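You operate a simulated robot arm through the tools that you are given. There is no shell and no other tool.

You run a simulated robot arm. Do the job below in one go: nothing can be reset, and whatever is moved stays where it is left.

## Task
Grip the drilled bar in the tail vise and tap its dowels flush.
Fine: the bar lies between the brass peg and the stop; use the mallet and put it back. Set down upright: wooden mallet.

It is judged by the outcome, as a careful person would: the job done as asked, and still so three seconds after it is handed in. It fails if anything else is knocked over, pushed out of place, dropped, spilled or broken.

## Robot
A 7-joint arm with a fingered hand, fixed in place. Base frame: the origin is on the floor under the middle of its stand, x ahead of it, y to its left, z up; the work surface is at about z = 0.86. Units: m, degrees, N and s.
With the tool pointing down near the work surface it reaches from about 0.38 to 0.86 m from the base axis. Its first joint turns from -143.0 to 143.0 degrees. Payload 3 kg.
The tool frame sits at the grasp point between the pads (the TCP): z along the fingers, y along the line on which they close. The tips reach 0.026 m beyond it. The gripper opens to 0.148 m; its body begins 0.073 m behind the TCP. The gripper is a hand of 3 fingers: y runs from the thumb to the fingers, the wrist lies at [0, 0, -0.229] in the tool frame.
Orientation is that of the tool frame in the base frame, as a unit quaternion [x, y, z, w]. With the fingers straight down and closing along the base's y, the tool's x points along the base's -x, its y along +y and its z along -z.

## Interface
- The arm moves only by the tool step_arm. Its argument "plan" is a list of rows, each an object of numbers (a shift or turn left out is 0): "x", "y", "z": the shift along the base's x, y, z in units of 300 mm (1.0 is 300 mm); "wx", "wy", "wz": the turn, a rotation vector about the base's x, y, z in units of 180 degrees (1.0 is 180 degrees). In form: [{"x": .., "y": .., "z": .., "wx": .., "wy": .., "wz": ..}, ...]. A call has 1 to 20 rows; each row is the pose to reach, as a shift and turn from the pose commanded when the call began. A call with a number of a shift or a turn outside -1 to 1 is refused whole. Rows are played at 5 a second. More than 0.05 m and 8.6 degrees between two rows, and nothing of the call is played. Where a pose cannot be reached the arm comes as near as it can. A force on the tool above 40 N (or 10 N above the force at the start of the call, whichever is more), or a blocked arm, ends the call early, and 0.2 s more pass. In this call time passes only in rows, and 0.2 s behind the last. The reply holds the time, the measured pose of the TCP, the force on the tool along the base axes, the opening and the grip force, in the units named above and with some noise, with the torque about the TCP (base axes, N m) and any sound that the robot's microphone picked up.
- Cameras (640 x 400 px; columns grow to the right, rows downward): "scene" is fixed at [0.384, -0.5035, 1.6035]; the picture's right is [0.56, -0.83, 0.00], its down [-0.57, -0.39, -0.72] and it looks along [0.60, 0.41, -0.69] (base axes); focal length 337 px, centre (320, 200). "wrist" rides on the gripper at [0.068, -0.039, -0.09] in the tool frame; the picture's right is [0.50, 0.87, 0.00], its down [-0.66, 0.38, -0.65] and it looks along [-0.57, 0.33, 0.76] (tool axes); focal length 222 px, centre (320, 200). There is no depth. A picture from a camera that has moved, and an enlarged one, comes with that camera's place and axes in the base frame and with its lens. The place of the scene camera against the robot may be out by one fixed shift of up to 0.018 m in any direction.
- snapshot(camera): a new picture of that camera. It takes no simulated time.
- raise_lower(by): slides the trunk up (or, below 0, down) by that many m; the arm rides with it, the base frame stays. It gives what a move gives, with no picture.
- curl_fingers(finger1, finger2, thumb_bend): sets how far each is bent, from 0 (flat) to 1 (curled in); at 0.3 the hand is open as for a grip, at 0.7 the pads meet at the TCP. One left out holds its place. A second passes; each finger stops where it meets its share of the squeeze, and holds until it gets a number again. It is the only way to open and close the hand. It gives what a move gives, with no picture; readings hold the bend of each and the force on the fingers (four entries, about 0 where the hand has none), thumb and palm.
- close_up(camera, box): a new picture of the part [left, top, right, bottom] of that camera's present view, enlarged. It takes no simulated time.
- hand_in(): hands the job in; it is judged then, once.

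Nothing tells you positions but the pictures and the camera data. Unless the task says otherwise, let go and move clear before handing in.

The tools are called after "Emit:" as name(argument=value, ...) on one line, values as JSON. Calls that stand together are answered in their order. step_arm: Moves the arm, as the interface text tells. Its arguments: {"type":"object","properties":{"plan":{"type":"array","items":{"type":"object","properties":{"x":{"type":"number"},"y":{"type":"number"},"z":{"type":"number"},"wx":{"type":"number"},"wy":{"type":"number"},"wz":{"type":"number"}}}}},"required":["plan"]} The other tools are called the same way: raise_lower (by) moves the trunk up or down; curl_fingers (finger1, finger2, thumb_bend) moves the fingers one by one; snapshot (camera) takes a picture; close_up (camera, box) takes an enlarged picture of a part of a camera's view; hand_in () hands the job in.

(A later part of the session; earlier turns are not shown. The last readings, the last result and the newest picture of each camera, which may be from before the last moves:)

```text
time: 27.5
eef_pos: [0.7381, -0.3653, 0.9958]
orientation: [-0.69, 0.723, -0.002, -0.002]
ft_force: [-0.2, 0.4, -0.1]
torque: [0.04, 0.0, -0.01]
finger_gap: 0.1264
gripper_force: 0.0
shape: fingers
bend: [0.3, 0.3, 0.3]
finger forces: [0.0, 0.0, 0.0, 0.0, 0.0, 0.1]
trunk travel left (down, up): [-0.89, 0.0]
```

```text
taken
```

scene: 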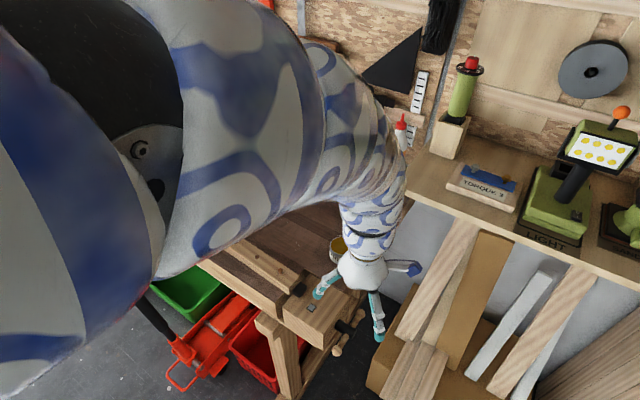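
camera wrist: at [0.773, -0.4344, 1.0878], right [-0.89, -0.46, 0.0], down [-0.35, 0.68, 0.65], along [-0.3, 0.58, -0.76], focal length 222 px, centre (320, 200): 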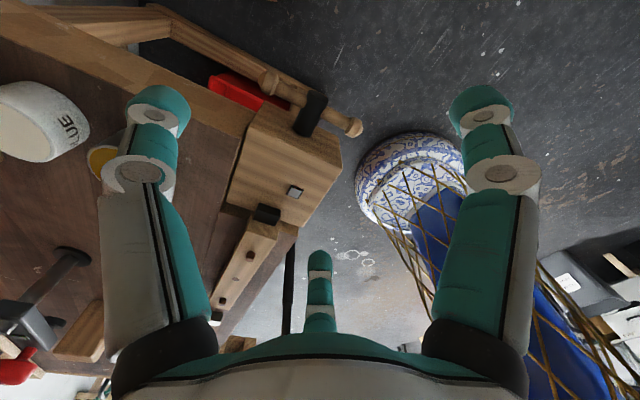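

The handle is plainly visible from here. I will enlarge it.

Emit:
close_up(camera="wrist", box=[220, 40, 380, 160])

Emit:
close_up(camera="wrist", box=[200, 180, 320, 340])

Emit:
close_up(camera="scene", box=[280, 260, 400, 360])

```text
3.33 times, centred on (300, 100) of wrist
camera zoom: at [0.773, -0.4344, 1.0878], right [-0.89, -0.46, 0.0], down [-0.35, 0.68, 0.65], along [-0.3, 0.58, -0.76], focal length 740 px, centre (387, 533)
```

zoom: 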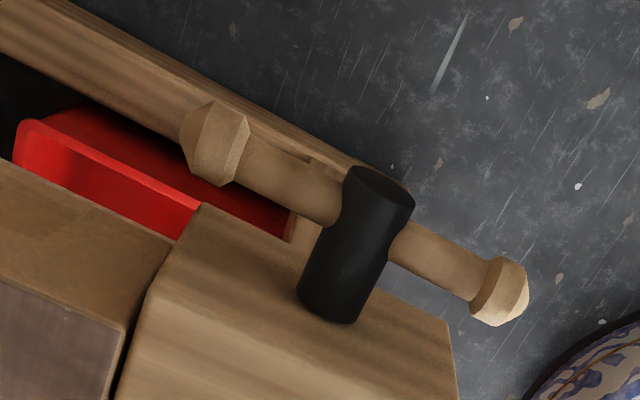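

```text
2.50 times, centred on (260, 260) of wrist
camera zoom: at [0.773, -0.4344, 1.0878], right [-0.89, -0.46, 0.0], down [-0.35, 0.68, 0.65], along [-0.3, 0.58, -0.76], focal length 555 px, centre (470, 50)
```

zoom: 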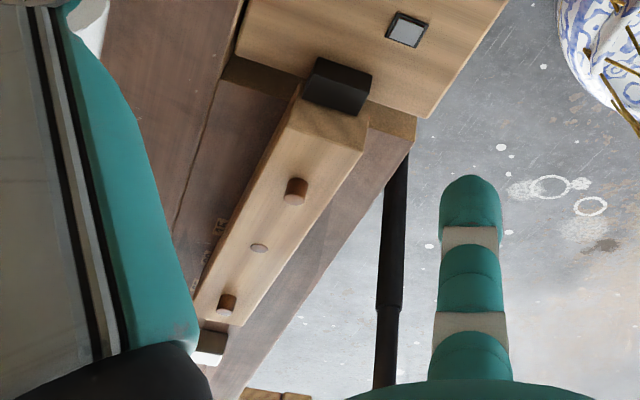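

```text
4.00 times, centred on (340, 310) of scene
camera zoom: at [0.384, -0.5035, 1.6035], right [0.56, -0.83, 0.0], down [-0.57, -0.39, -0.72], along [0.6, 0.41, -0.69], focal length 1349 px, centre (240, -240)
```

zoom: 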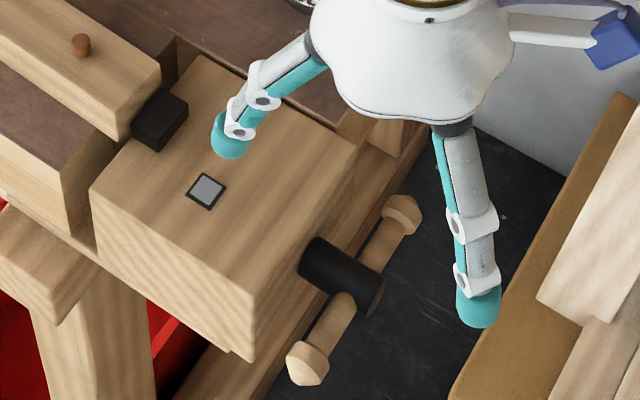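

The handle is horizontal along x at about (0.738, -0.354, 0.82), with knobs 0.056 m either side. I plan to turn it by pushing the knobs with the thumb, so I will turn the hand to put the thumb on the vise side and the palm clear of the jaw.

Emit:
step_arm(plan=[{"wz": 0.043}, {"wz": 0.086}, {"wz": 0.129}, {"wz": 0.172}, {"wz": 0.215}, {"wz": 0.258}, {"wz": 0.301}, {"wz": 0.344}, {"wz": 0.387}, {"wz": 0.43}, {"wz": 0.473}, {"wz": 0.515}])

Emit:
snapshot(camera="wrist")

Emit:
snapshot(camera="scene")

```text
time: 30.3
eef_pos: [0.7349, -0.2777, 1.005]
orientation: [0.987, -0.072, 0.043, -0.137]
ft_force: [-1.1, 0.0, 0.6]
torque: [0.02, -0.01, 0.02]
finger_gap: 0.1271
gripper_force: 0.1
shape: fingers
bend: [0.3, 0.3, 0.3]
finger forces: [0.0, 0.0, 0.0, 0.0, 0.0, 0.1]
out of reach, approached as far as the arm can: row 1, 2, 3, 4, 5, 6, 7, 8, 9, 10, 11, 12
trunk travel left (down, up): [-0.89, 0.0]
stopped in row 12: the arm was blocked; the commanded pose is now the measured one
```

```text
taken
camera wrist: at [0.7977, -0.2749, 1.1087], right [0.38, -0.9, -0.21], down [-0.76, -0.43, 0.48], along [-0.52, -0.02, -0.85], focal length 222 px, centre (320, 200)
```

wrist: 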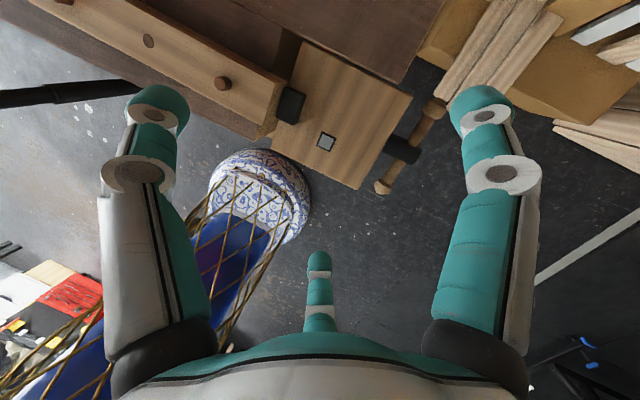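

```text
taken
```

scene: 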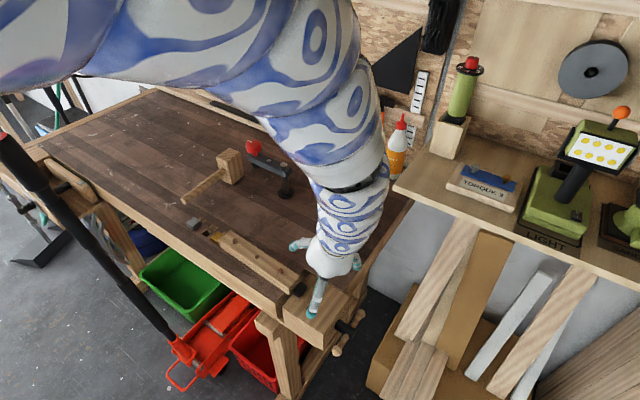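

The joint limit stopped that turn, with the hand tilted but touching nothing. By symmetry, at 60° yaw one of the other fingers faces the vise instead, so I will turn back to that and move away from the bench.

Emit:
step_arm(plan=[{"y": -0.03, "wx": -0.0016, "wy": 0.007, "wz": -0.041}, {"y": -0.055, "wx": -0.0031, "wy": 0.0141, "wz": -0.0821}, {"y": -0.08, "wx": -0.0047, "wy": 0.0211, "wz": -0.1231}, {"y": -0.11, "wx": -0.0063, "wy": 0.0281, "wz": -0.1642}, {"y": -0.135, "wx": -0.0079, "wy": 0.0351, "wz": -0.2052}, {"y": -0.16, "wx": -0.0094, "wy": 0.0422, "wz": -0.2462}, {"y": -0.19, "wx": -0.011, "wy": 0.0492, "wz": -0.2873}, {"y": -0.215, "wx": -0.0126, "wy": 0.0562, "wz": -0.3283}, {"y": -0.24, "wx": -0.0142, "wy": 0.0632, "wz": -0.3694}, {"y": -0.27, "wx": -0.0157, "wy": 0.0703, "wz": -0.4104}, {"y": -0.295, "wx": -0.0173, "wy": 0.0773, "wz": -0.4514}, {"y": -0.32, "wx": -0.0189, "wy": 0.0843, "wz": -0.4925}, {"y": -0.35, "wx": -0.0205, "wy": 0.0913, "wz": -0.5335}, {"y": -0.38, "wx": -0.022, "wy": 0.0984, "wz": -0.5746}, {"y": -0.408, "wx": -0.0236, "wy": 0.1054, "wz": -0.6156}])

Emit:
snapshot(camera="wrist")

Emit:
snapshot(camera="scene")

```text
time: 33.5
eef_pos: [0.7114, -0.3829, 1.0088]
orientation: [-0.522, 0.853, -0.001, 0.006]
ft_force: [0.2, 0.5, 0.0]
torque: [-0.06, 0.03, 0.01]
finger_gap: 0.127
gripper_force: 0.2
shape: fingers
bend: [0.3, 0.3, 0.3]
finger forces: [0.1, 0.0, 0.0, 0.0, 0.1, 0.1]
out of reach, approached as far as the arm can: row 13, 14, 15
trunk travel left (down, up): [-0.89, 0.0]
```

```text
taken
camera wrist: at [0.7145, -0.4618, 1.1005], right [-1.0, -0.05, -0.01], down [-0.05, 0.75, 0.66], along [-0.03, 0.66, -0.75], focal length 222 px, centre (320, 200)
```

wrist: 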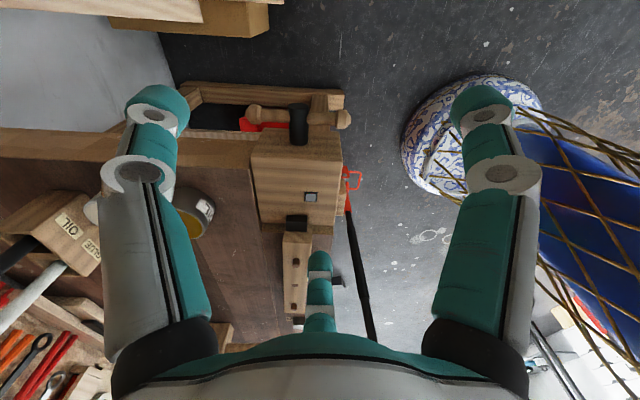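

```text
taken
```

scene: 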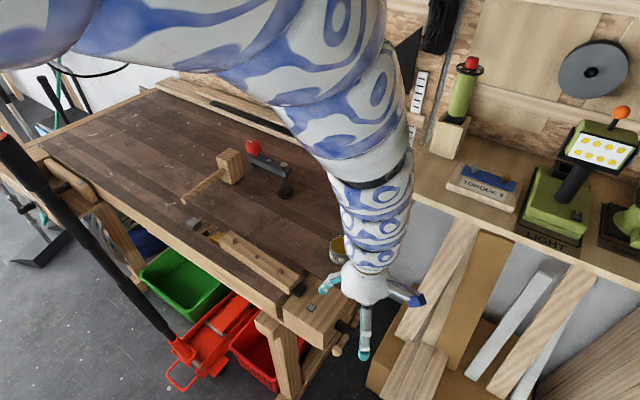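

The middle finger now faces the vise. I will bend finger 1 slightly to learn which number that finger is.

Emit:
curl_fingers(finger1=0.45)

Emit:
snapshot(camera="wrist")

```text
time: 34.5
eef_pos: [0.7126, -0.3851, 1.0093]
orientation: [-0.522, 0.853, -0.001, 0.004]
ft_force: [-0.3, -0.6, -0.4]
torque: [0.01, 0.01, 0.02]
finger_gap: 0.1043
gripper_force: 0.0
shape: fingers
bend: [0.45, 0.3, 0.3]
finger forces: [0.0, 0.0, 0.0, 0.0, 0.0, 0.0]
trunk travel left (down, up): [-0.89, 0.0]
```

```text
taken
camera wrist: at [0.7146, -0.4632, 1.1002], right [-1.0, -0.05, -0.01], down [-0.04, 0.75, 0.66], along [-0.03, 0.66, -0.76], focal length 222 px, centre (320, 200)
```

wrist: 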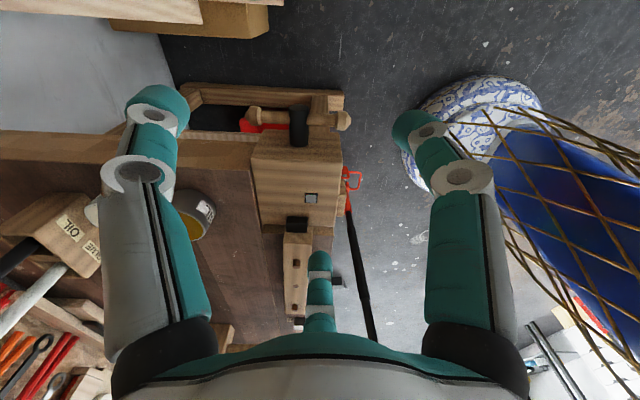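

Finger 2 is the one facing the vise. I will lower the trunk in stages and move outward, to see whether the arm can reach the far knob with the hand vertical.

Emit:
curl_fingers(finger1=0.3, finger2=0.42, thumb_bend=0.3)

Emit:
step_arm(plan=[{"x": 0.06, "y": -0.06, "wz": -0.008}, {"x": 0.12, "y": -0.12, "wz": -0.016}, {"x": 0.16, "y": -0.15, "z": 0.05, "wz": -0.016}, {"x": 0.2, "y": -0.15, "z": 0.1, "wz": -0.016}, {"x": 0.23, "y": -0.15, "z": 0.2, "wz": -0.016}])

```text
time: 35.5
eef_pos: [0.7125, -0.3853, 1.0092]
orientation: [-0.521, 0.853, -0.001, 0.003]
ft_force: [-1.0, -0.8, 0.0]
torque: [0.0, -0.02, -0.02]
finger_gap: 0.1267
gripper_force: 0.0
shape: fingers
bend: [0.3, 0.42, 0.3]
finger forces: [0.0, 0.0, 0.1, 0.1, 0.0, 0.1]
trunk travel left (down, up): [-0.89, 0.0]
```

```text
time: 36.7
eef_pos: [0.7585, -0.4378, 1.0801]
orientation: [-0.5, 0.866, -0.001, 0.003]
ft_force: [-0.1, 0.7, 0.4]
torque: [0.0, 0.03, -0.01]
finger_gap: 0.1265
gripper_force: 0.0
shape: fingers
bend: [0.3, 0.42, 0.3]
finger forces: [0.0, 0.1, 0.0, 0.0, 0.1, 0.0]
out of reach, approached as far as the arm can: row 1, 2, 3, 4, 5
trunk travel left (down, up): [-0.89, 0.0]
```

Reach tops out near 0.876 m radius at this trunk height. I will lower the trunk 0.1 m and test whether going higher relative to it extends the reach.

Emit:
raise_lower(by=-0.1)

Emit:
step_arm(plan=[{"x": 0.03, "y": 0.02, "z": 0.1}, {"x": 0.06, "y": 0.04, "z": 0.2}, {"x": 0.09, "y": 0.06, "z": 0.3}, {"x": 0.12, "y": 0.08, "z": 0.4}])

```text
time: 38.0
eef_pos: [0.7584, -0.4381, 0.9806]
orientation: [-0.5, 0.866, -0.001, 0.005]
ft_force: [0.4, -0.2, 0.5]
torque: [0.01, -0.03, 0.02]
finger_gap: 0.1268
gripper_force: 0.0
shape: fingers
bend: [0.3, 0.42, 0.3]
finger forces: [0.0, 0.1, 0.1, 0.0, 0.0, 0.1]
trunk travel left (down, up): [-0.79, 0.1]
```

```text
time: 39.0
eef_pos: [0.7936, -0.4136, 1.1023]
orientation: [-0.499, 0.866, -0.001, 0.005]
ft_force: [-0.1, 0.3, -0.1]
torque: [0.0, 0.0, 0.03]
finger_gap: 0.1267
gripper_force: 0.0
shape: fingers
bend: [0.3, 0.42, 0.3]
finger forces: [0.1, 0.0, 0.0, 0.0, 0.0, 0.0]
trunk travel left (down, up): [-0.79, 0.1]
```

That works: at 0.895 m radius the arm is comfortable with a lower trunk. I will lower the trunk so that finger 2 hangs just above the far (+x) half of the handle.

Emit:
raise_lower(by=-0.2)

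Emit:
snapshot(camera="wrist")

Emit:
close_up(camera="scene", box=[260, 230, 420, 370])

```text
time: 41.2
eef_pos: [0.7954, -0.4134, 0.9012]
orientation: [-0.5, 0.866, -0.002, 0.005]
ft_force: [-0.3, 0.1, -0.1]
torque: [-0.01, -0.01, 0.0]
finger_gap: 0.1269
gripper_force: 0.1
shape: fingers
bend: [0.3, 0.42, 0.3]
finger forces: [0.0, 0.1, 0.1, 0.0, 0.0, 0.0]
trunk travel left (down, up): [-0.59, 0.3]
```

```text
taken
camera wrist: at [0.7926, -0.492, 0.9928], right [-1.0, 0.0, -0.01], down [-0.01, 0.76, 0.66], along [0.01, 0.66, -0.76], focal length 222 px, centre (320, 200)
```

wrist: 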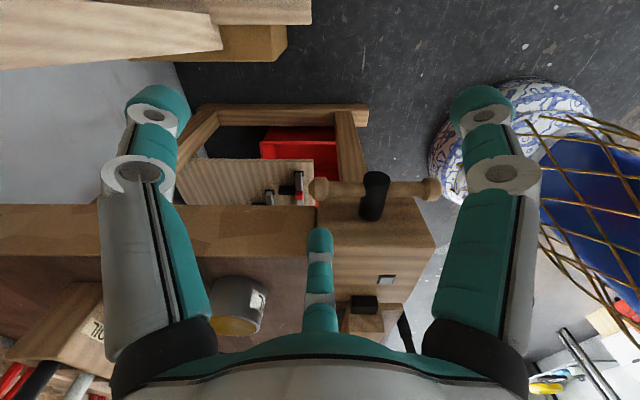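

```text
2.86 times, centred on (340, 300) of scene
camera zoom: at [0.384, -0.5035, 1.6035], right [0.56, -0.83, 0.0], down [-0.57, -0.39, -0.72], along [0.6, 0.41, -0.69], focal length 964 px, centre (263, -86)
```

zoom: 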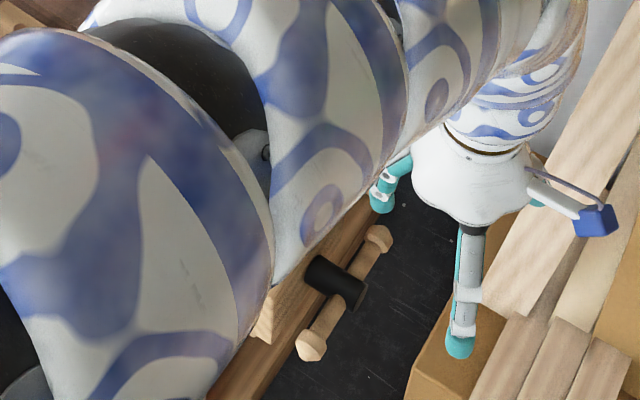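

The tip of finger 2 is about 0.03 m above the far half of the handle. I will align it over the bar of the handle, then press down in an arc and watch the force.

Emit:
step_arm(plan=[{"x": -0.03, "y": -0.012}, {"x": -0.058, "y": -0.022}, {"x": -0.058, "y": -0.022, "z": -0.05}, {"x": -0.058, "y": -0.022, "z": -0.09}])

Emit:
snapshot(camera="wrist")

Emit:
close_up(camera="wrist", box=[260, 140, 460, 280])

Emit:
close_up(camera="scene", box=[320, 270, 420, 370])

```text
time: 42.2
eef_pos: [0.7776, -0.4208, 0.8734]
orientation: [-0.499, 0.867, -0.001, 0.003]
ft_force: [0.3, 0.5, -0.1]
torque: [0.03, -0.01, -0.02]
finger_gap: 0.1269
gripper_force: 0.1
shape: fingers
bend: [0.3, 0.42, 0.3]
finger forces: [0.0, 0.0, 0.0, 0.0, 0.0, 0.0]
out of reach, approached as far as the arm can: row 2
trunk travel left (down, up): [-0.59, 0.3]
```

```text
taken
camera wrist: at [0.7758, -0.5, 0.9653], right [-1.0, 0.0, -0.01], down [0.0, 0.76, 0.66], along [0.01, 0.66, -0.76], focal length 222 px, centre (320, 200)
```

wrist: 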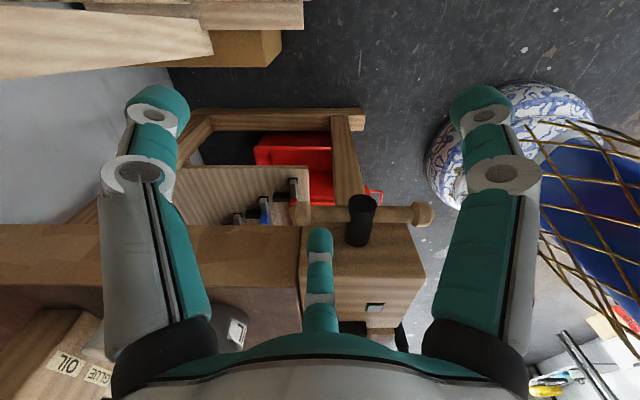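

```text
2.86 times, centred on (360, 210) of wrist
camera zoom: at [0.7758, -0.5, 0.9653], right [-1.0, 0.0, -0.01], down [0.0, 0.76, 0.66], along [0.01, 0.66, -0.76], focal length 635 px, centre (206, 171)
```

zoom: 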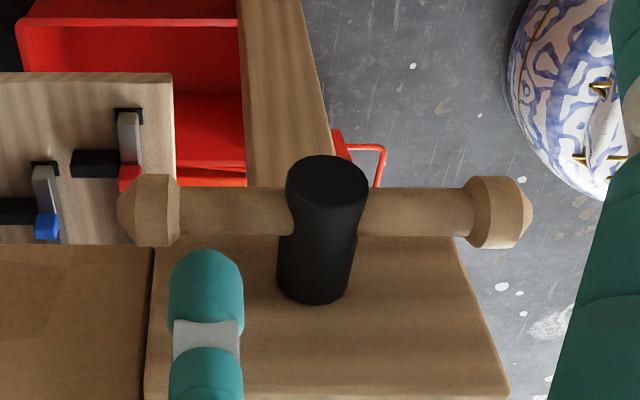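

```text
4.00 times, centred on (370, 320) of scene
camera zoom: at [0.384, -0.5035, 1.6035], right [0.56, -0.83, 0.0], down [-0.57, -0.39, -0.72], along [0.6, 0.41, -0.69], focal length 1349 px, centre (120, -280)
```

zoom: 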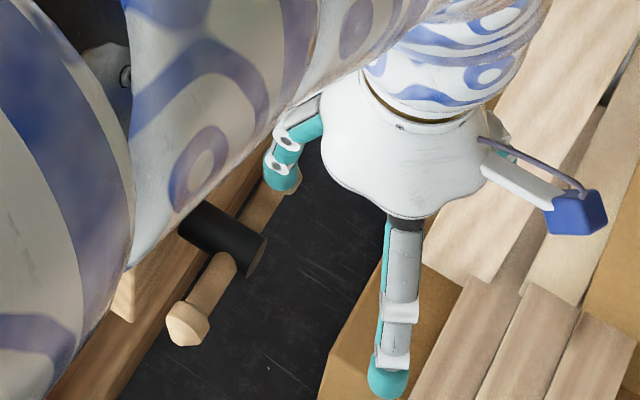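

The tip is about 7 mm above the handle bar and in line with it. I will press down through the first part of the arc.

Emit:
step_arm(plan=[{"x": -0.003, "z": -0.025}, {"x": 0.004, "z": -0.042}, {"x": 0.011, "z": -0.058}, {"x": 0.014, "z": -0.077}, {"x": 0.016, "z": -0.095}])

Emit:
close_up(camera="wrist", box=[260, 140, 460, 280])

```text
time: 43.4
eef_pos: [0.781, -0.4201, 0.8459]
orientation: [-0.5, 0.866, -0.002, 0.005]
ft_force: [0.2, -1.0, 0.9]
torque: [-0.02, 0.05, 0.01]
finger_gap: 0.1269
gripper_force: 0.5
shape: fingers
bend: [0.3, 0.42, 0.3]
finger forces: [0.1, 0.2, 0.0, 0.1, 0.1, 0.0]
trunk travel left (down, up): [-0.59, 0.3]
```

```text
2.86 times, centred on (360, 210) of wrist
camera zoom: at [0.7804, -0.4991, 0.9375], right [-1.0, 0.0, -0.01], down [-0.01, 0.76, 0.66], along [0.01, 0.66, -0.76], focal length 635 px, centre (206, 171)
```

zoom: 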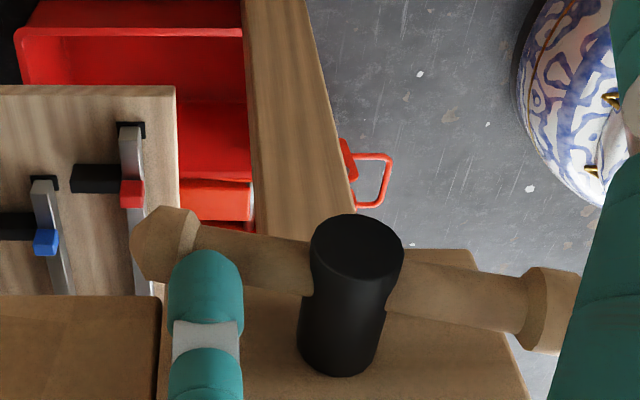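

The handle turns freely with under 1 N, and the far knob went down as intended. I will continue the stroke.

Emit:
step_arm(plan=[{"x": 0.0, "z": -0.02}, {"x": 0.0, "z": -0.04}, {"x": -0.006, "z": -0.057}, {"x": -0.013, "z": -0.073}, {"x": -0.025, "z": -0.09}, {"x": -0.04, "z": -0.1}, {"x": -0.05, "z": -0.108}])

Emit:
snapshot(camera="wrist")

Emit:
close_up(camera="wrist", box=[260, 140, 460, 360])

```text
time: 45.0
eef_pos: [0.7675, -0.4199, 0.8136]
orientation: [-0.5, 0.866, -0.001, 0.004]
ft_force: [1.1, -0.3, 0.7]
torque: [0.02, -0.01, -0.05]
finger_gap: 0.1268
gripper_force: 0.8
shape: fingers
bend: [0.3, 0.43, 0.3]
finger forces: [0.1, 1.6, 0.1, 0.0, 0.0, 0.1]
trunk travel left (down, up): [-0.59, 0.3]
```

```text
taken
camera wrist: at [0.7652, -0.4984, 0.9049], right [-1.0, 0.0, -0.01], down [-0.01, 0.75, 0.66], along [0.01, 0.66, -0.75], focal length 222 px, centre (320, 200)
```

wrist: 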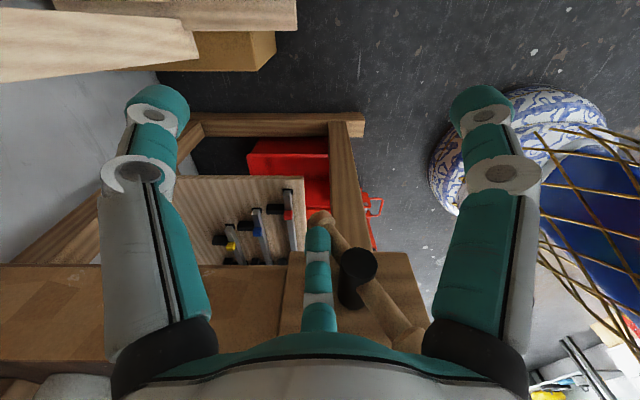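

```text
1.82 times, centred on (360, 250) of wrist
camera zoom: at [0.7652, -0.4984, 0.9049], right [-1.0, 0.0, -0.01], down [-0.01, 0.75, 0.66], along [0.01, 0.66, -0.75], focal length 404 px, centre (247, 109)
```

zoom: 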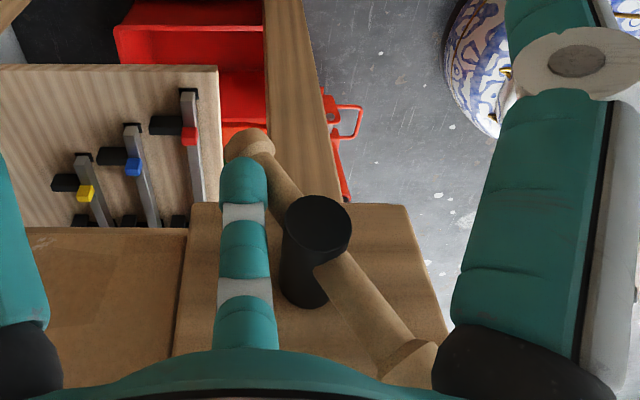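

The handle has turned about 64°. I will back off, lift over with the trunk, and go to the left side of the raised knob for the next push.

Emit:
step_arm(plan=[{"x": 0.02, "z": 0.005}])

Emit:
raise_lower(by=0.16)

Emit:
step_arm(plan=[{"x": -0.09, "z": -0.03}, {"x": -0.18, "z": -0.06}, {"x": -0.27, "z": -0.08}, {"x": -0.35, "z": -0.1}])

Emit:
snapshot(camera="wrist")

Emit:
close_up(camera="scene", box=[260, 250, 400, 360])

```text
time: 45.4
eef_pos: [0.774, -0.4196, 0.8142]
orientation: [-0.5, 0.866, 0.0, 0.003]
ft_force: [-0.2, -0.6, -0.3]
torque: [0.02, 0.0, 0.0]
finger_gap: 0.1271
gripper_force: 0.1
shape: fingers
bend: [0.3, 0.42, 0.3]
finger forces: [0.0, 0.1, 0.0, 0.0, 0.1, 0.0]
trunk travel left (down, up): [-0.59, 0.3]
```

```text
time: 47.2
eef_pos: [0.7732, -0.4195, 0.9757]
orientation: [-0.5, 0.866, -0.002, 0.005]
ft_force: [-0.2, 0.0, 0.0]
torque: [-0.01, 0.01, 0.01]
finger_gap: 0.127
gripper_force: 0.1
shape: fingers
bend: [0.3, 0.42, 0.3]
finger forces: [0.0, 0.1, 0.0, 0.0, 0.1, 0.1]
trunk travel left (down, up): [-0.75, 0.14]
```

```text
time: 48.2
eef_pos: [0.6948, -0.4278, 0.9346]
orientation: [-0.5, 0.866, 0.0, 0.003]
ft_force: [-0.2, -0.4, -0.4]
torque: [0.03, 0.0, 0.01]
finger_gap: 0.1269
gripper_force: 0.1
shape: fingers
bend: [0.3, 0.42, 0.3]
finger forces: [0.0, 0.0, 0.0, 0.0, 0.1, 0.0]
out of reach, approached as far as the arm can: row 2, 3, 4
trunk travel left (down, up): [-0.75, 0.14]
```

```text
taken
camera wrist: at [0.6937, -0.5068, 1.0261], right [-1.0, 0.0, -0.01], down [0.0, 0.75, 0.66], along [0.0, 0.66, -0.75], focal length 222 px, centre (320, 200)
```

wrist: 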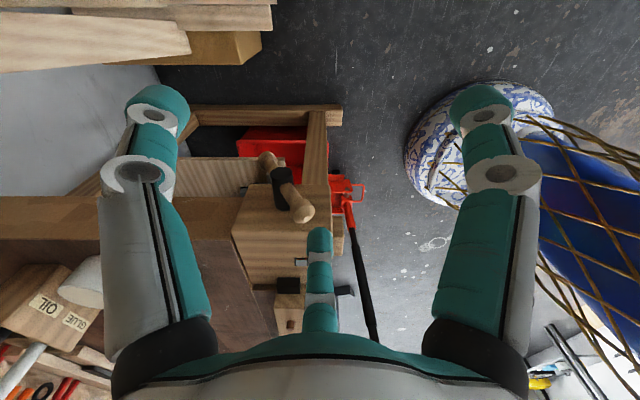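

```text
3.64 times, centred on (330, 305) of scene
camera zoom: at [0.384, -0.5035, 1.6035], right [0.56, -0.83, 0.0], down [-0.57, -0.39, -0.72], along [0.6, 0.41, -0.69], focal length 1227 px, centre (284, -182)
```

zoom: 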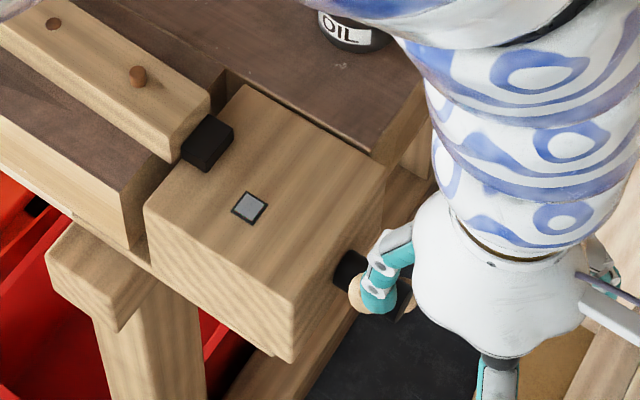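

The raised knob is at about (0.708, z 0.874). I will bring finger 2 down on its left side.

Emit:
step_arm(plan=[{"x": -0.04, "y": 0.01, "z": -0.01}, {"x": -0.08, "y": 0.02, "z": -0.04}, {"x": -0.085, "y": 0.025, "z": -0.1}, {"x": -0.085, "y": 0.025, "z": -0.17}])

Emit:
snapshot(camera="wrist")

```text
time: 49.2
eef_pos: [0.6703, -0.4181, 0.8851]
orientation: [-0.5, 0.866, 0.001, 0.004]
ft_force: [0.5, -0.3, 0.3]
torque: [0.0, -0.01, 0.02]
finger_gap: 0.127
gripper_force: 0.0
shape: fingers
bend: [0.3, 0.42, 0.3]
finger forces: [0.0, 0.0, 0.0, 0.1, 0.0, 0.0]
out of reach, approached as far as the arm can: row 1, 2, 3
trunk travel left (down, up): [-0.75, 0.14]
```

```text
taken
camera wrist: at [0.6684, -0.4981, 0.9754], right [-1.0, 0.0, -0.01], down [0.0, 0.75, 0.66], along [0.01, 0.66, -0.75], focal length 222 px, centre (320, 200)
```

wrist: 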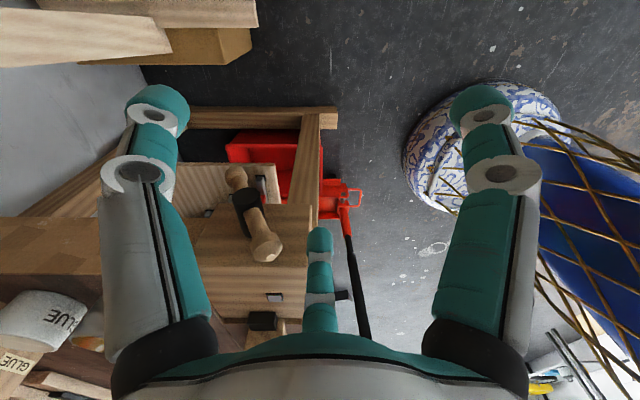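

Finger 2 is beside the knob. To keep the whole stroke within comfortable reach I will turn the hand 30° about that fingertip before pushing.

Emit:
step_arm(plan=[{"x": -0.026, "y": 0.005, "wz": -0.0417}, {"x": -0.052, "y": 0.01, "wz": -0.0833}, {"x": -0.077, "y": 0.016, "wz": -0.125}, {"x": -0.102, "y": 0.022, "wz": -0.1667}])

Emit:
snapshot(camera="wrist")

Emit:
close_up(camera="scene", box=[260, 250, 400, 360])

```text
time: 50.2
eef_pos: [0.692, -0.4448, 0.9355]
orientation: [-0.276, 0.961, -0.002, 0.004]
ft_force: [-0.1, 0.8, 0.3]
torque: [-0.03, 0.01, -0.03]
finger_gap: 0.127
gripper_force: 0.0
shape: fingers
bend: [0.3, 0.42, 0.3]
finger forces: [0.0, 0.1, 0.0, 0.0, 0.0, 0.1]
out of reach, approached as far as the arm can: row 1, 2, 3, 4
trunk travel left (down, up): [-0.75, 0.14]
```

```text
taken
camera wrist: at [0.6553, -0.5126, 1.0267], right [-0.88, 0.47, -0.01], down [0.35, 0.67, 0.66], along [0.31, 0.58, -0.76], focal length 222 px, centre (320, 200)
```

wrist: 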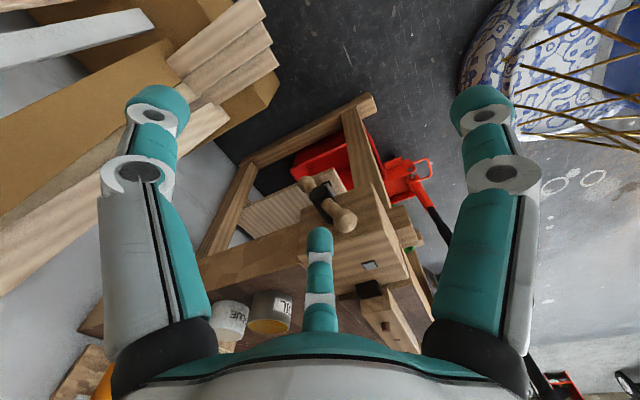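

```text
3.64 times, centred on (330, 305) of scene
camera zoom: at [0.384, -0.5035, 1.6035], right [0.56, -0.83, 0.0], down [-0.57, -0.39, -0.72], along [0.6, 0.41, -0.69], focal length 1227 px, centre (284, -182)
```

zoom: 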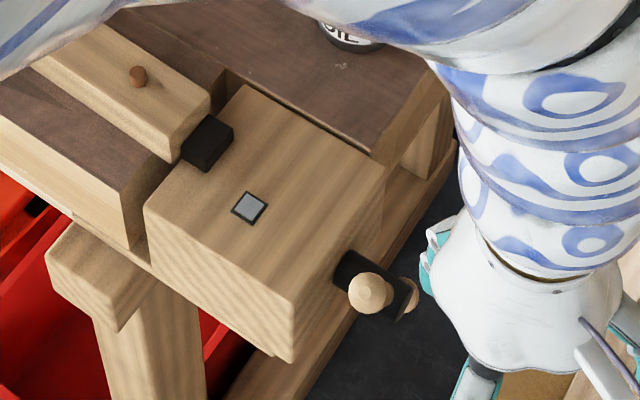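

The hand moved up and away instead, clear of everything, because the arm folds poorly there. A higher trunk should fix that, so I will raise it and retry the approach from above.

Emit:
raise_lower(by=0.085)

Emit:
step_arm(plan=[{"x": -0.03, "y": 0.02, "z": -0.1, "wz": -0.02}, {"x": -0.08, "y": 0.05, "z": -0.16, "wz": -0.04}, {"x": -0.14, "y": 0.09, "z": -0.2, "wz": -0.06}, {"x": -0.19, "y": 0.12, "z": -0.22, "wz": -0.08}, {"x": -0.217, "y": 0.146, "z": -0.24, "wz": -0.094}])

Emit:
snapshot(camera="wrist")

```text
time: 51.4
eef_pos: [0.6937, -0.4434, 1.0203]
orientation: [-0.276, 0.961, -0.002, 0.004]
ft_force: [-0.1, 0.3, -0.2]
torque: [0.0, 0.01, 0.0]
finger_gap: 0.1269
gripper_force: 0.1
shape: fingers
bend: [0.3, 0.42, 0.3]
finger forces: [0.1, 0.0, 0.0, 0.1, 0.1, 0.0]
trunk travel left (down, up): [-0.835, 0.055]
```

```text
time: 52.6
eef_pos: [0.654, -0.4126, 0.9415]
orientation: [-0.142, 0.99, -0.001, 0.001]
ft_force: [0.2, -0.5, 0.9]
torque: [0.04, 0.02, 0.02]
finger_gap: 0.127
gripper_force: 0.1
shape: fingers
bend: [0.3, 0.42, 0.3]
finger forces: [0.0, 0.0, 0.0, 0.0, 0.0, 0.1]
out of reach, approached as far as the arm can: row 3, 4, 5
trunk travel left (down, up): [-0.835, 0.055]
```

```text
taken
camera wrist: at [0.5989, -0.4687, 1.0328], right [-0.72, 0.69, 0.0], down [0.52, 0.55, 0.65], along [0.45, 0.47, -0.76], focal length 222 px, centre (320, 200)
```

wrist: 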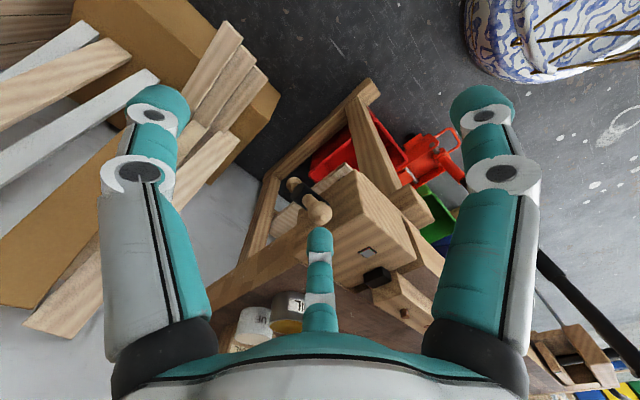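

I am nearly there. I will use the remaining trunk lift and come in lower relative to it.

Emit:
raise_lower(by=0.05)

Emit:
step_arm(plan=[{"z": -0.08}, {"z": -0.16}, {"x": -0.05, "y": 0.02, "z": -0.2}, {"x": -0.09, "y": 0.035, "z": -0.22}, {"x": -0.1, "y": 0.04, "z": -0.27}, {"x": -0.1, "y": 0.04, "z": -0.355}])

Emit:
snapshot(camera="wrist")

```text
time: 53.6
eef_pos: [0.6543, -0.4114, 0.9917]
orientation: [-0.141, 0.99, -0.002, 0.003]
ft_force: [0.3, -0.3, -1.4]
torque: [0.0, -0.01, 0.01]
finger_gap: 0.1271
gripper_force: 0.1
shape: fingers
bend: [0.3, 0.42, 0.3]
finger forces: [0.0, 0.0, 0.1, 0.1, 0.0, 0.0]
trunk travel left (down, up): [-0.885, 0.005]
```

```text
time: 55.0
eef_pos: [0.6414, -0.4082, 0.9712]
orientation: [-0.141, 0.99, -0.001, 0.004]
ft_force: [1.1, 0.5, 0.8]
torque: [-0.02, 0.01, -0.02]
finger_gap: 0.1269
gripper_force: 0.0
shape: fingers
bend: [0.3, 0.42, 0.3]
finger forces: [0.0, 0.0, 0.0, 0.0, 0.1, 0.0]
out of reach, approached as far as the arm can: row 1, 2, 3, 4, 5, 6
trunk travel left (down, up): [-0.885, 0.005]
```

```text
taken
camera wrist: at [0.5856, -0.4639, 1.0626], right [-0.72, 0.69, -0.01], down [0.52, 0.55, 0.66], along [0.46, 0.47, -0.75], focal length 222 px, centre (320, 200)
```

wrist: 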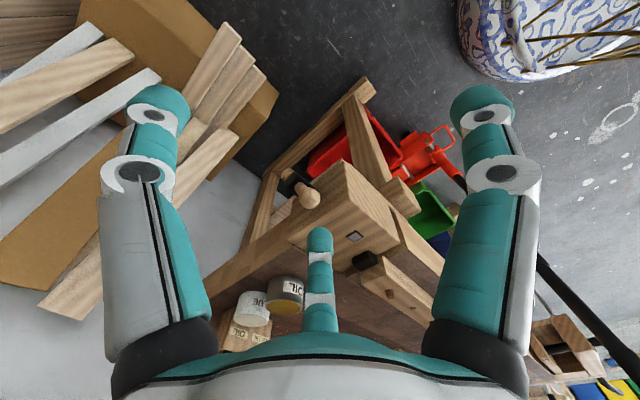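

This hand angle is awkward for the arm, while the 60° angle worked. I will go back to that one.

Emit:
step_arm(plan=[{"x": 0.04, "y": -0.02, "z": 0.02, "wz": 0.04}, {"x": 0.08, "y": -0.04, "z": 0.04, "wz": 0.082}, {"x": 0.12, "y": -0.06, "z": 0.06, "wz": 0.123}, {"x": 0.16, "y": -0.08, "z": 0.08, "wz": 0.164}, {"x": 0.2, "y": -0.09, "z": 0.09, "wz": 0.205}, {"x": 0.22, "y": -0.1, "z": 0.1, "wz": 0.244}])

```text
time: 56.4
eef_pos: [0.6993, -0.43, 1.0063]
orientation: [-0.502, 0.865, -0.001, 0.005]
ft_force: [-0.7, 1.1, 0.2]
torque: [-0.01, 0.03, 0.01]
finger_gap: 0.1268
gripper_force: 0.1
shape: fingers
bend: [0.3, 0.42, 0.3]
finger forces: [0.1, 0.1, 0.0, 0.0, 0.0, 0.0]
out of reach, approached as far as the arm can: row 4, 5, 6
trunk travel left (down, up): [-0.885, 0.005]
```

The hand is back at 60° yaw. I will shift left of the knob while high, then descend with the trunk.

Emit:
step_arm(plan=[{"x": -0.03, "y": 0.01, "z": -0.03}, {"x": -0.06, "y": 0.02, "z": -0.06}, {"x": -0.1, "y": 0.035, "z": -0.1}])

Emit:
snapshot(camera="wrist")

```text
time: 57.2
eef_pos: [0.6672, -0.4179, 0.9819]
orientation: [-0.501, 0.865, -0.001, 0.005]
ft_force: [0.5, -1.1, 0.1]
torque: [0.03, 0.0, 0.02]
finger_gap: 0.1266
gripper_force: 0.0
shape: fingers
bend: [0.3, 0.42, 0.3]
finger forces: [0.0, 0.0, 0.0, 0.0, 0.0, 0.0]
out of reach, approached as far as the arm can: row 3
trunk travel left (down, up): [-0.885, 0.005]
```

```text
taken
camera wrist: at [0.6655, -0.4966, 1.0742], right [-1.0, 0.0, -0.01], down [-0.01, 0.75, 0.66], along [0.01, 0.66, -0.75], focal length 222 px, centre (320, 200)
```

wrist: 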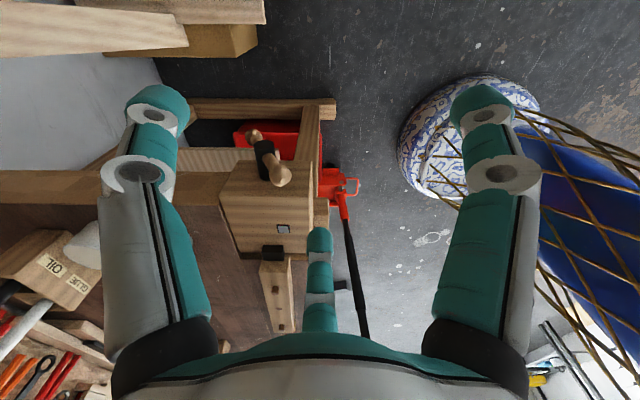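

Finger 2 is now left of the knob. I will lower the trunk to bring the tip beside it.

Emit:
raise_lower(by=-0.097)

Emit:
step_arm(plan=[{"x": 0.05}, {"x": 0.09, "z": -0.005}, {"x": 0.13, "z": -0.01}, {"x": 0.17, "z": -0.005}, {"x": 0.21, "z": 0.0}, {"x": 0.25, "z": 0.005}])

Emit:
snapshot(camera="wrist")

```text
time: 58.5
eef_pos: [0.6665, -0.4183, 0.8848]
orientation: [-0.502, 0.865, 0.0, 0.005]
ft_force: [0.2, 0.1, -0.2]
torque: [0.01, 0.02, -0.02]
finger_gap: 0.1268
gripper_force: 0.0
shape: fingers
bend: [0.3, 0.42, 0.3]
finger forces: [0.0, 0.0, 0.0, 0.0, 0.1, 0.1]
trunk travel left (down, up): [-0.788, 0.102]
```

```text
time: 59.9
eef_pos: [0.7006, -0.4067, 0.9009]
orientation: [-0.502, 0.865, 0.0, 0.005]
ft_force: [0.3, -1.0, 0.9]
torque: [-0.01, -0.02, 0.01]
finger_gap: 0.1269
gripper_force: 0.0
shape: fingers
bend: [0.3, 0.42, 0.3]
finger forces: [0.0, 0.1, 0.1, 0.1, 0.1, 0.0]
out of reach, approached as far as the arm can: row 1, 2, 3, 4, 5, 6
trunk travel left (down, up): [-0.788, 0.102]
```

```text
taken
camera wrist: at [0.6991, -0.4857, 0.993], right [-1.0, 0.0, -0.01], down [-0.01, 0.75, 0.66], along [0.01, 0.66, -0.75], focal length 222 px, centre (320, 200)
```

wrist: 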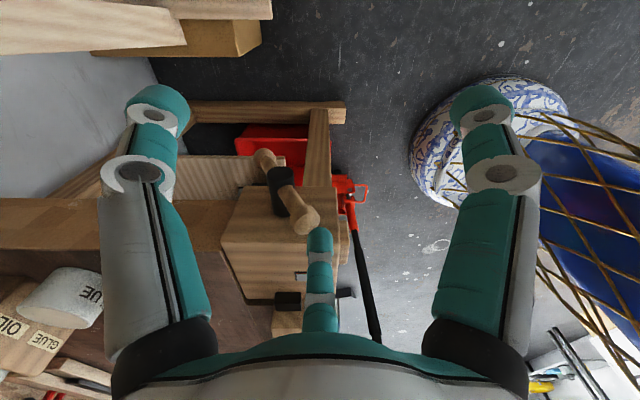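

The arm has drifted into a cramped posture after the earlier big turn, so its reach is poor now. I will go back over the bench to the posture that worked well and re-approach from there.

Emit:
raise_lower(by=0.1)

Emit:
step_arm(plan=[{"x": 0.02, "y": 0.05, "wz": 0.03}, {"x": 0.04, "y": 0.1, "wz": 0.06}, {"x": 0.06, "y": 0.15, "wz": 0.09}, {"x": 0.08, "y": 0.22, "wz": 0.12}, {"x": 0.1, "y": 0.32, "wz": 0.15}, {"x": 0.11, "y": 0.44, "wz": 0.15}, {"x": 0.12, "y": 0.56, "wz": 0.15}, {"x": 0.13, "y": 0.68, "wz": 0.15}])

Emit:
snapshot(camera="scene")

```text
time: 61.2
eef_pos: [0.7013, -0.4069, 1.002]
orientation: [-0.501, 0.865, 0.0, 0.006]
ft_force: [0.0, 0.5, -0.1]
torque: [0.0, -0.01, -0.01]
finger_gap: 0.127
gripper_force: 0.0
shape: fingers
bend: [0.3, 0.42, 0.3]
finger forces: [0.1, 0.1, 0.0, 0.1, 0.0, 0.1]
trunk travel left (down, up): [-0.888, 0.002]
```

```text
time: 63.0
eef_pos: [0.7408, -0.2015, 1.0027]
orientation: [-0.69, 0.724, 0.002, 0.007]
ft_force: [0.3, -0.3, 0.6]
torque: [-0.02, 0.03, 0.01]
finger_gap: 0.127
gripper_force: 0.2
shape: fingers
bend: [0.3, 0.42, 0.3]
finger forces: [0.0, 0.0, 0.0, 0.0, 0.0, 0.1]
trunk travel left (down, up): [-0.888, 0.002]
```

```text
taken
```

scene: 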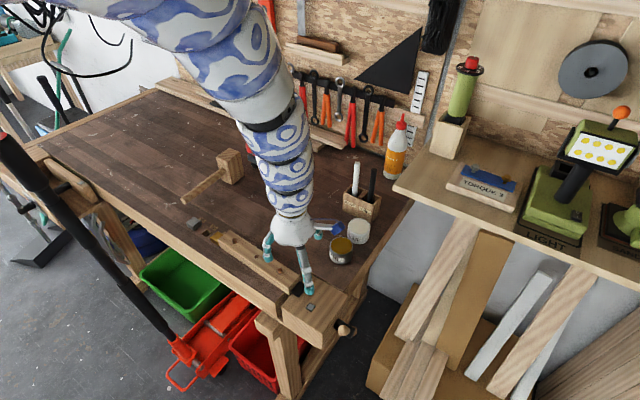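

The arm moves freely here again. I will return toward the vise at this height, turning only to 60° on the way.

Emit:
step_arm(plan=[{"y": -0.11}, {"y": -0.22}, {"y": -0.33}, {"y": -0.44}, {"y": -0.55}])

Emit:
step_arm(plan=[{"wz": -0.03}, {"wz": -0.06}, {"wz": -0.09}, {"wz": -0.12}, {"wz": -0.15}])

Emit:
step_arm(plan=[{"y": -0.06}, {"y": -0.12}, {"y": -0.18}])

```text
time: 64.2
eef_pos: [0.7264, -0.3521, 1.0073]
orientation: [-0.69, 0.724, 0.001, 0.007]
ft_force: [-0.1, -0.1, 0.3]
torque: [0.08, 0.01, 0.02]
finger_gap: 0.127
gripper_force: 0.1
shape: fingers
bend: [0.3, 0.42, 0.3]
finger forces: [0.0, 0.1, 0.1, 0.0, 0.0, 0.0]
out of reach, approached as far as the arm can: row 2, 3, 4, 5
trunk travel left (down, up): [-0.888, 0.002]
```

```text
time: 65.4
eef_pos: [0.7255, -0.3508, 1.0069]
orientation: [-0.501, 0.865, 0.0, 0.006]
ft_force: [0.2, 0.1, 0.8]
torque: [0.0, 0.01, 0.02]
finger_gap: 0.1271
gripper_force: 0.1
shape: fingers
bend: [0.3, 0.42, 0.3]
finger forces: [0.1, 0.0, 0.1, 0.0, 0.0, 0.0]
trunk travel left (down, up): [-0.888, 0.002]
```

```text
time: 66.2
eef_pos: [0.7238, -0.3953, 1.0157]
orientation: [-0.501, 0.865, 0.001, 0.007]
ft_force: [0.2, -0.1, -0.2]
torque: [-0.03, -0.02, 0.0]
finger_gap: 0.1268
gripper_force: 0.0
shape: fingers
bend: [0.3, 0.42, 0.3]
finger forces: [0.0, 0.1, 0.1, 0.1, 0.1, 0.1]
out of reach, approached as far as the arm can: row 2, 3
trunk travel left (down, up): [-0.888, 0.002]
```

The arm still reaches less than before, so its elbow posture is off. I will try unwinding it by going back toward the start pose at the start hand angle.

Emit:
step_arm(plan=[{"x": 0.05, "y": 0.08, "z": 0.03, "wz": -0.04}, {"x": 0.1, "y": 0.16, "z": 0.08, "wz": -0.08}, {"x": 0.15, "y": 0.24, "z": 0.14, "wz": -0.12}, {"x": 0.2, "y": 0.32, "z": 0.2, "wz": -0.16}, {"x": 0.25, "y": 0.4, "z": 0.28, "wz": -0.2}, {"x": 0.32, "y": 0.46, "z": 0.36, "wz": -0.24}, {"x": 0.39, "y": 0.52, "z": 0.46, "wz": -0.28}, {"x": 0.46, "y": 0.56, "z": 0.56, "wz": -0.31}, {"x": 0.52, "y": 0.58, "z": 0.66, "wz": -0.335}])

Emit:
snapshot(camera="scene")

```text
time: 68.2
eef_pos: [0.8685, -0.2167, 1.2067]
orientation: [-0.01, 1.0, -0.004, 0.005]
ft_force: [0.3, 1.3, -0.5]
torque: [-0.01, -0.01, -0.01]
finger_gap: 0.127
gripper_force: 0.1
shape: fingers
bend: [0.3, 0.42, 0.3]
finger forces: [0.0, 0.1, 0.0, 0.0, 0.0, 0.0]
out of reach, approached as far as the arm can: row 9
trunk travel left (down, up): [-0.888, 0.002]
```

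```text
taken
```

scene: 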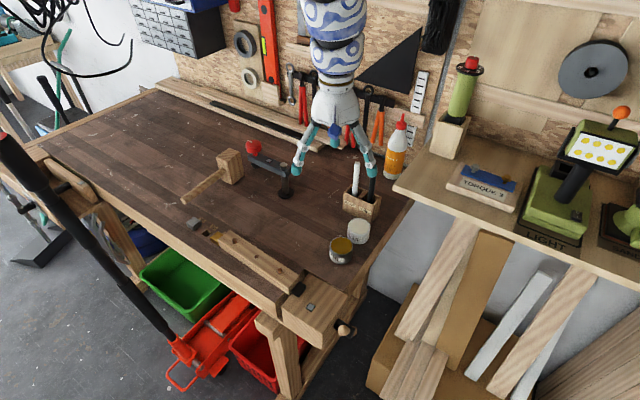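

The elbow is now up rather than out to the side, which looks healthier. I will test the reach from here with the trunk somewhat lower.

Emit:
raise_lower(by=-0.113)

Emit:
step_arm(plan=[{"x": -0.08, "y": -0.06}, {"x": -0.16, "y": -0.12}, {"x": -0.24, "y": -0.18}, {"x": -0.32, "y": -0.24}, {"x": -0.4, "y": -0.32}, {"x": -0.42, "y": -0.42}, {"x": -0.42, "y": -0.52}])

Emit:
snapshot(camera="scene")

```text
time: 69.6
eef_pos: [0.8675, -0.2171, 1.0936]
orientation: [-0.012, 1.0, -0.003, 0.006]
ft_force: [-0.2, 0.4, 0.3]
torque: [0.0, 0.02, 0.03]
finger_gap: 0.1269
gripper_force: 0.0
shape: fingers
bend: [0.3, 0.42, 0.3]
finger forces: [0.0, 0.0, 0.0, 0.1, 0.0, 0.0]
trunk travel left (down, up): [-0.775, 0.115]
```

```text
time: 71.2
eef_pos: [0.7922, -0.3822, 1.0748]
orientation: [-0.013, 1.0, -0.002, 0.004]
ft_force: [0.4, -0.2, -0.5]
torque: [0.0, 0.0, -0.01]
finger_gap: 0.1269
gripper_force: 0.1
shape: fingers
bend: [0.3, 0.42, 0.3]
finger forces: [0.0, 0.0, 0.1, 0.1, 0.1, 0.0]
out of reach, approached as far as the arm can: row 3, 4, 5, 6, 7
trunk travel left (down, up): [-0.775, 0.115]
```

```text
taken
```

scene: 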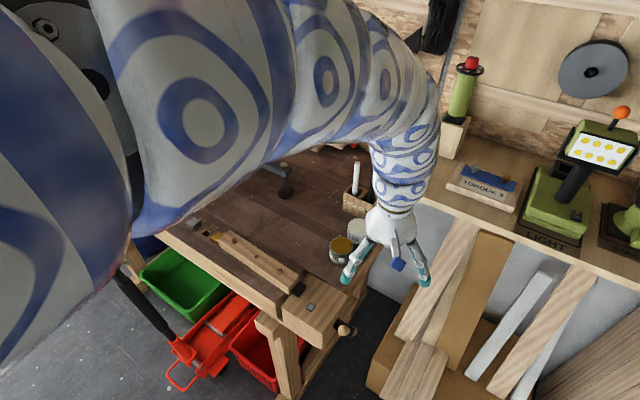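

The limit seems to be the wrist bend, so the hand must stay lower relative to the trunk as it comes inward. I will turn to 60° while descending toward the left side of the handle.

Emit:
step_arm(plan=[{"x": -0.02, "y": -0.02, "z": -0.05, "wz": 0.043}, {"x": -0.05, "y": -0.04, "z": -0.1, "wz": 0.086}, {"x": -0.08, "y": -0.06, "z": -0.15, "wz": 0.129}, {"x": -0.11, "y": -0.08, "z": -0.19, "wz": 0.172}, {"x": -0.14, "y": -0.1, "z": -0.23, "wz": 0.215}, {"x": -0.18, "y": -0.12, "z": -0.27, "wz": 0.258}, {"x": -0.22, "y": -0.14, "z": -0.31, "wz": 0.3}, {"x": -0.25, "y": -0.15, "z": -0.35, "wz": 0.341}])

Emit:
snapshot(camera="wrist")

```text
time: 73.0
eef_pos: [0.7143, -0.4244, 0.9658]
orientation: [-0.522, 0.853, 0.0, 0.007]
ft_force: [-0.7, -0.2, 0.0]
torque: [0.01, -0.04, 0.01]
finger_gap: 0.1271
gripper_force: 0.1
shape: fingers
bend: [0.3, 0.42, 0.3]
finger forces: [0.1, 0.0, 0.0, 0.0, 0.0, 0.0]
trunk travel left (down, up): [-0.775, 0.115]
```

```text
taken
camera wrist: at [0.7172, -0.5044, 1.0584], right [-1.0, -0.05, -0.01], down [-0.05, 0.75, 0.66], along [-0.02, 0.66, -0.75], focal length 222 px, centre (320, 200)
```

wrist: 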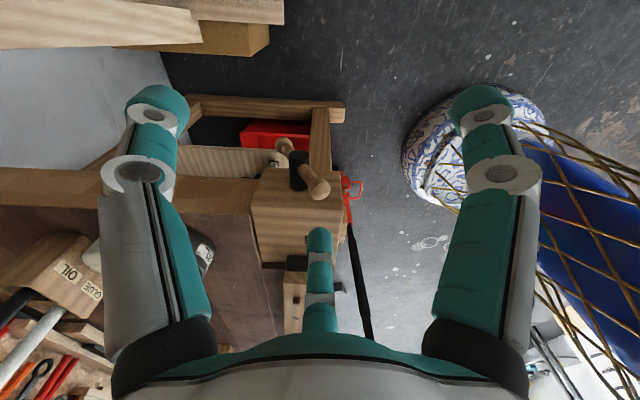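

That pose was reached cleanly. I will now go left of the raised knob and down beside it.

Emit:
step_arm(plan=[{"x": -0.07, "y": 0.005, "z": -0.02}, {"x": -0.14, "y": 0.01, "z": -0.05}, {"x": -0.14, "y": 0.01, "z": -0.12}, {"x": -0.14, "y": 0.01, "z": -0.2}, {"x": -0.14, "y": 0.01, "z": -0.27}])

Emit:
close_up(camera="wrist", box=[200, 140, 400, 300])

```text
time: 74.2
eef_pos: [0.6739, -0.4214, 0.8859]
orientation: [-0.521, 0.853, 0.001, 0.006]
ft_force: [0.3, -0.3, -0.4]
torque: [0.0, 0.03, -0.02]
finger_gap: 0.1268
gripper_force: 0.0
shape: fingers
bend: [0.3, 0.42, 0.3]
finger forces: [0.0, 0.0, 0.0, 0.1, 0.0, 0.1]
out of reach, approached as far as the arm can: row 1, 2, 3
trunk travel left (down, up): [-0.775, 0.115]
```

```text
2.50 times, centred on (300, 220) of wrist
camera zoom: at [0.6761, -0.4997, 0.977], right [-1.0, -0.05, -0.01], down [-0.04, 0.75, 0.66], along [-0.02, 0.66, -0.75], focal length 555 px, centre (370, 150)
```

zoom: 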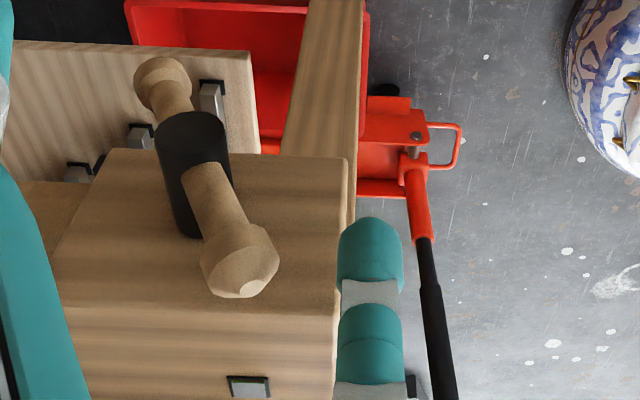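

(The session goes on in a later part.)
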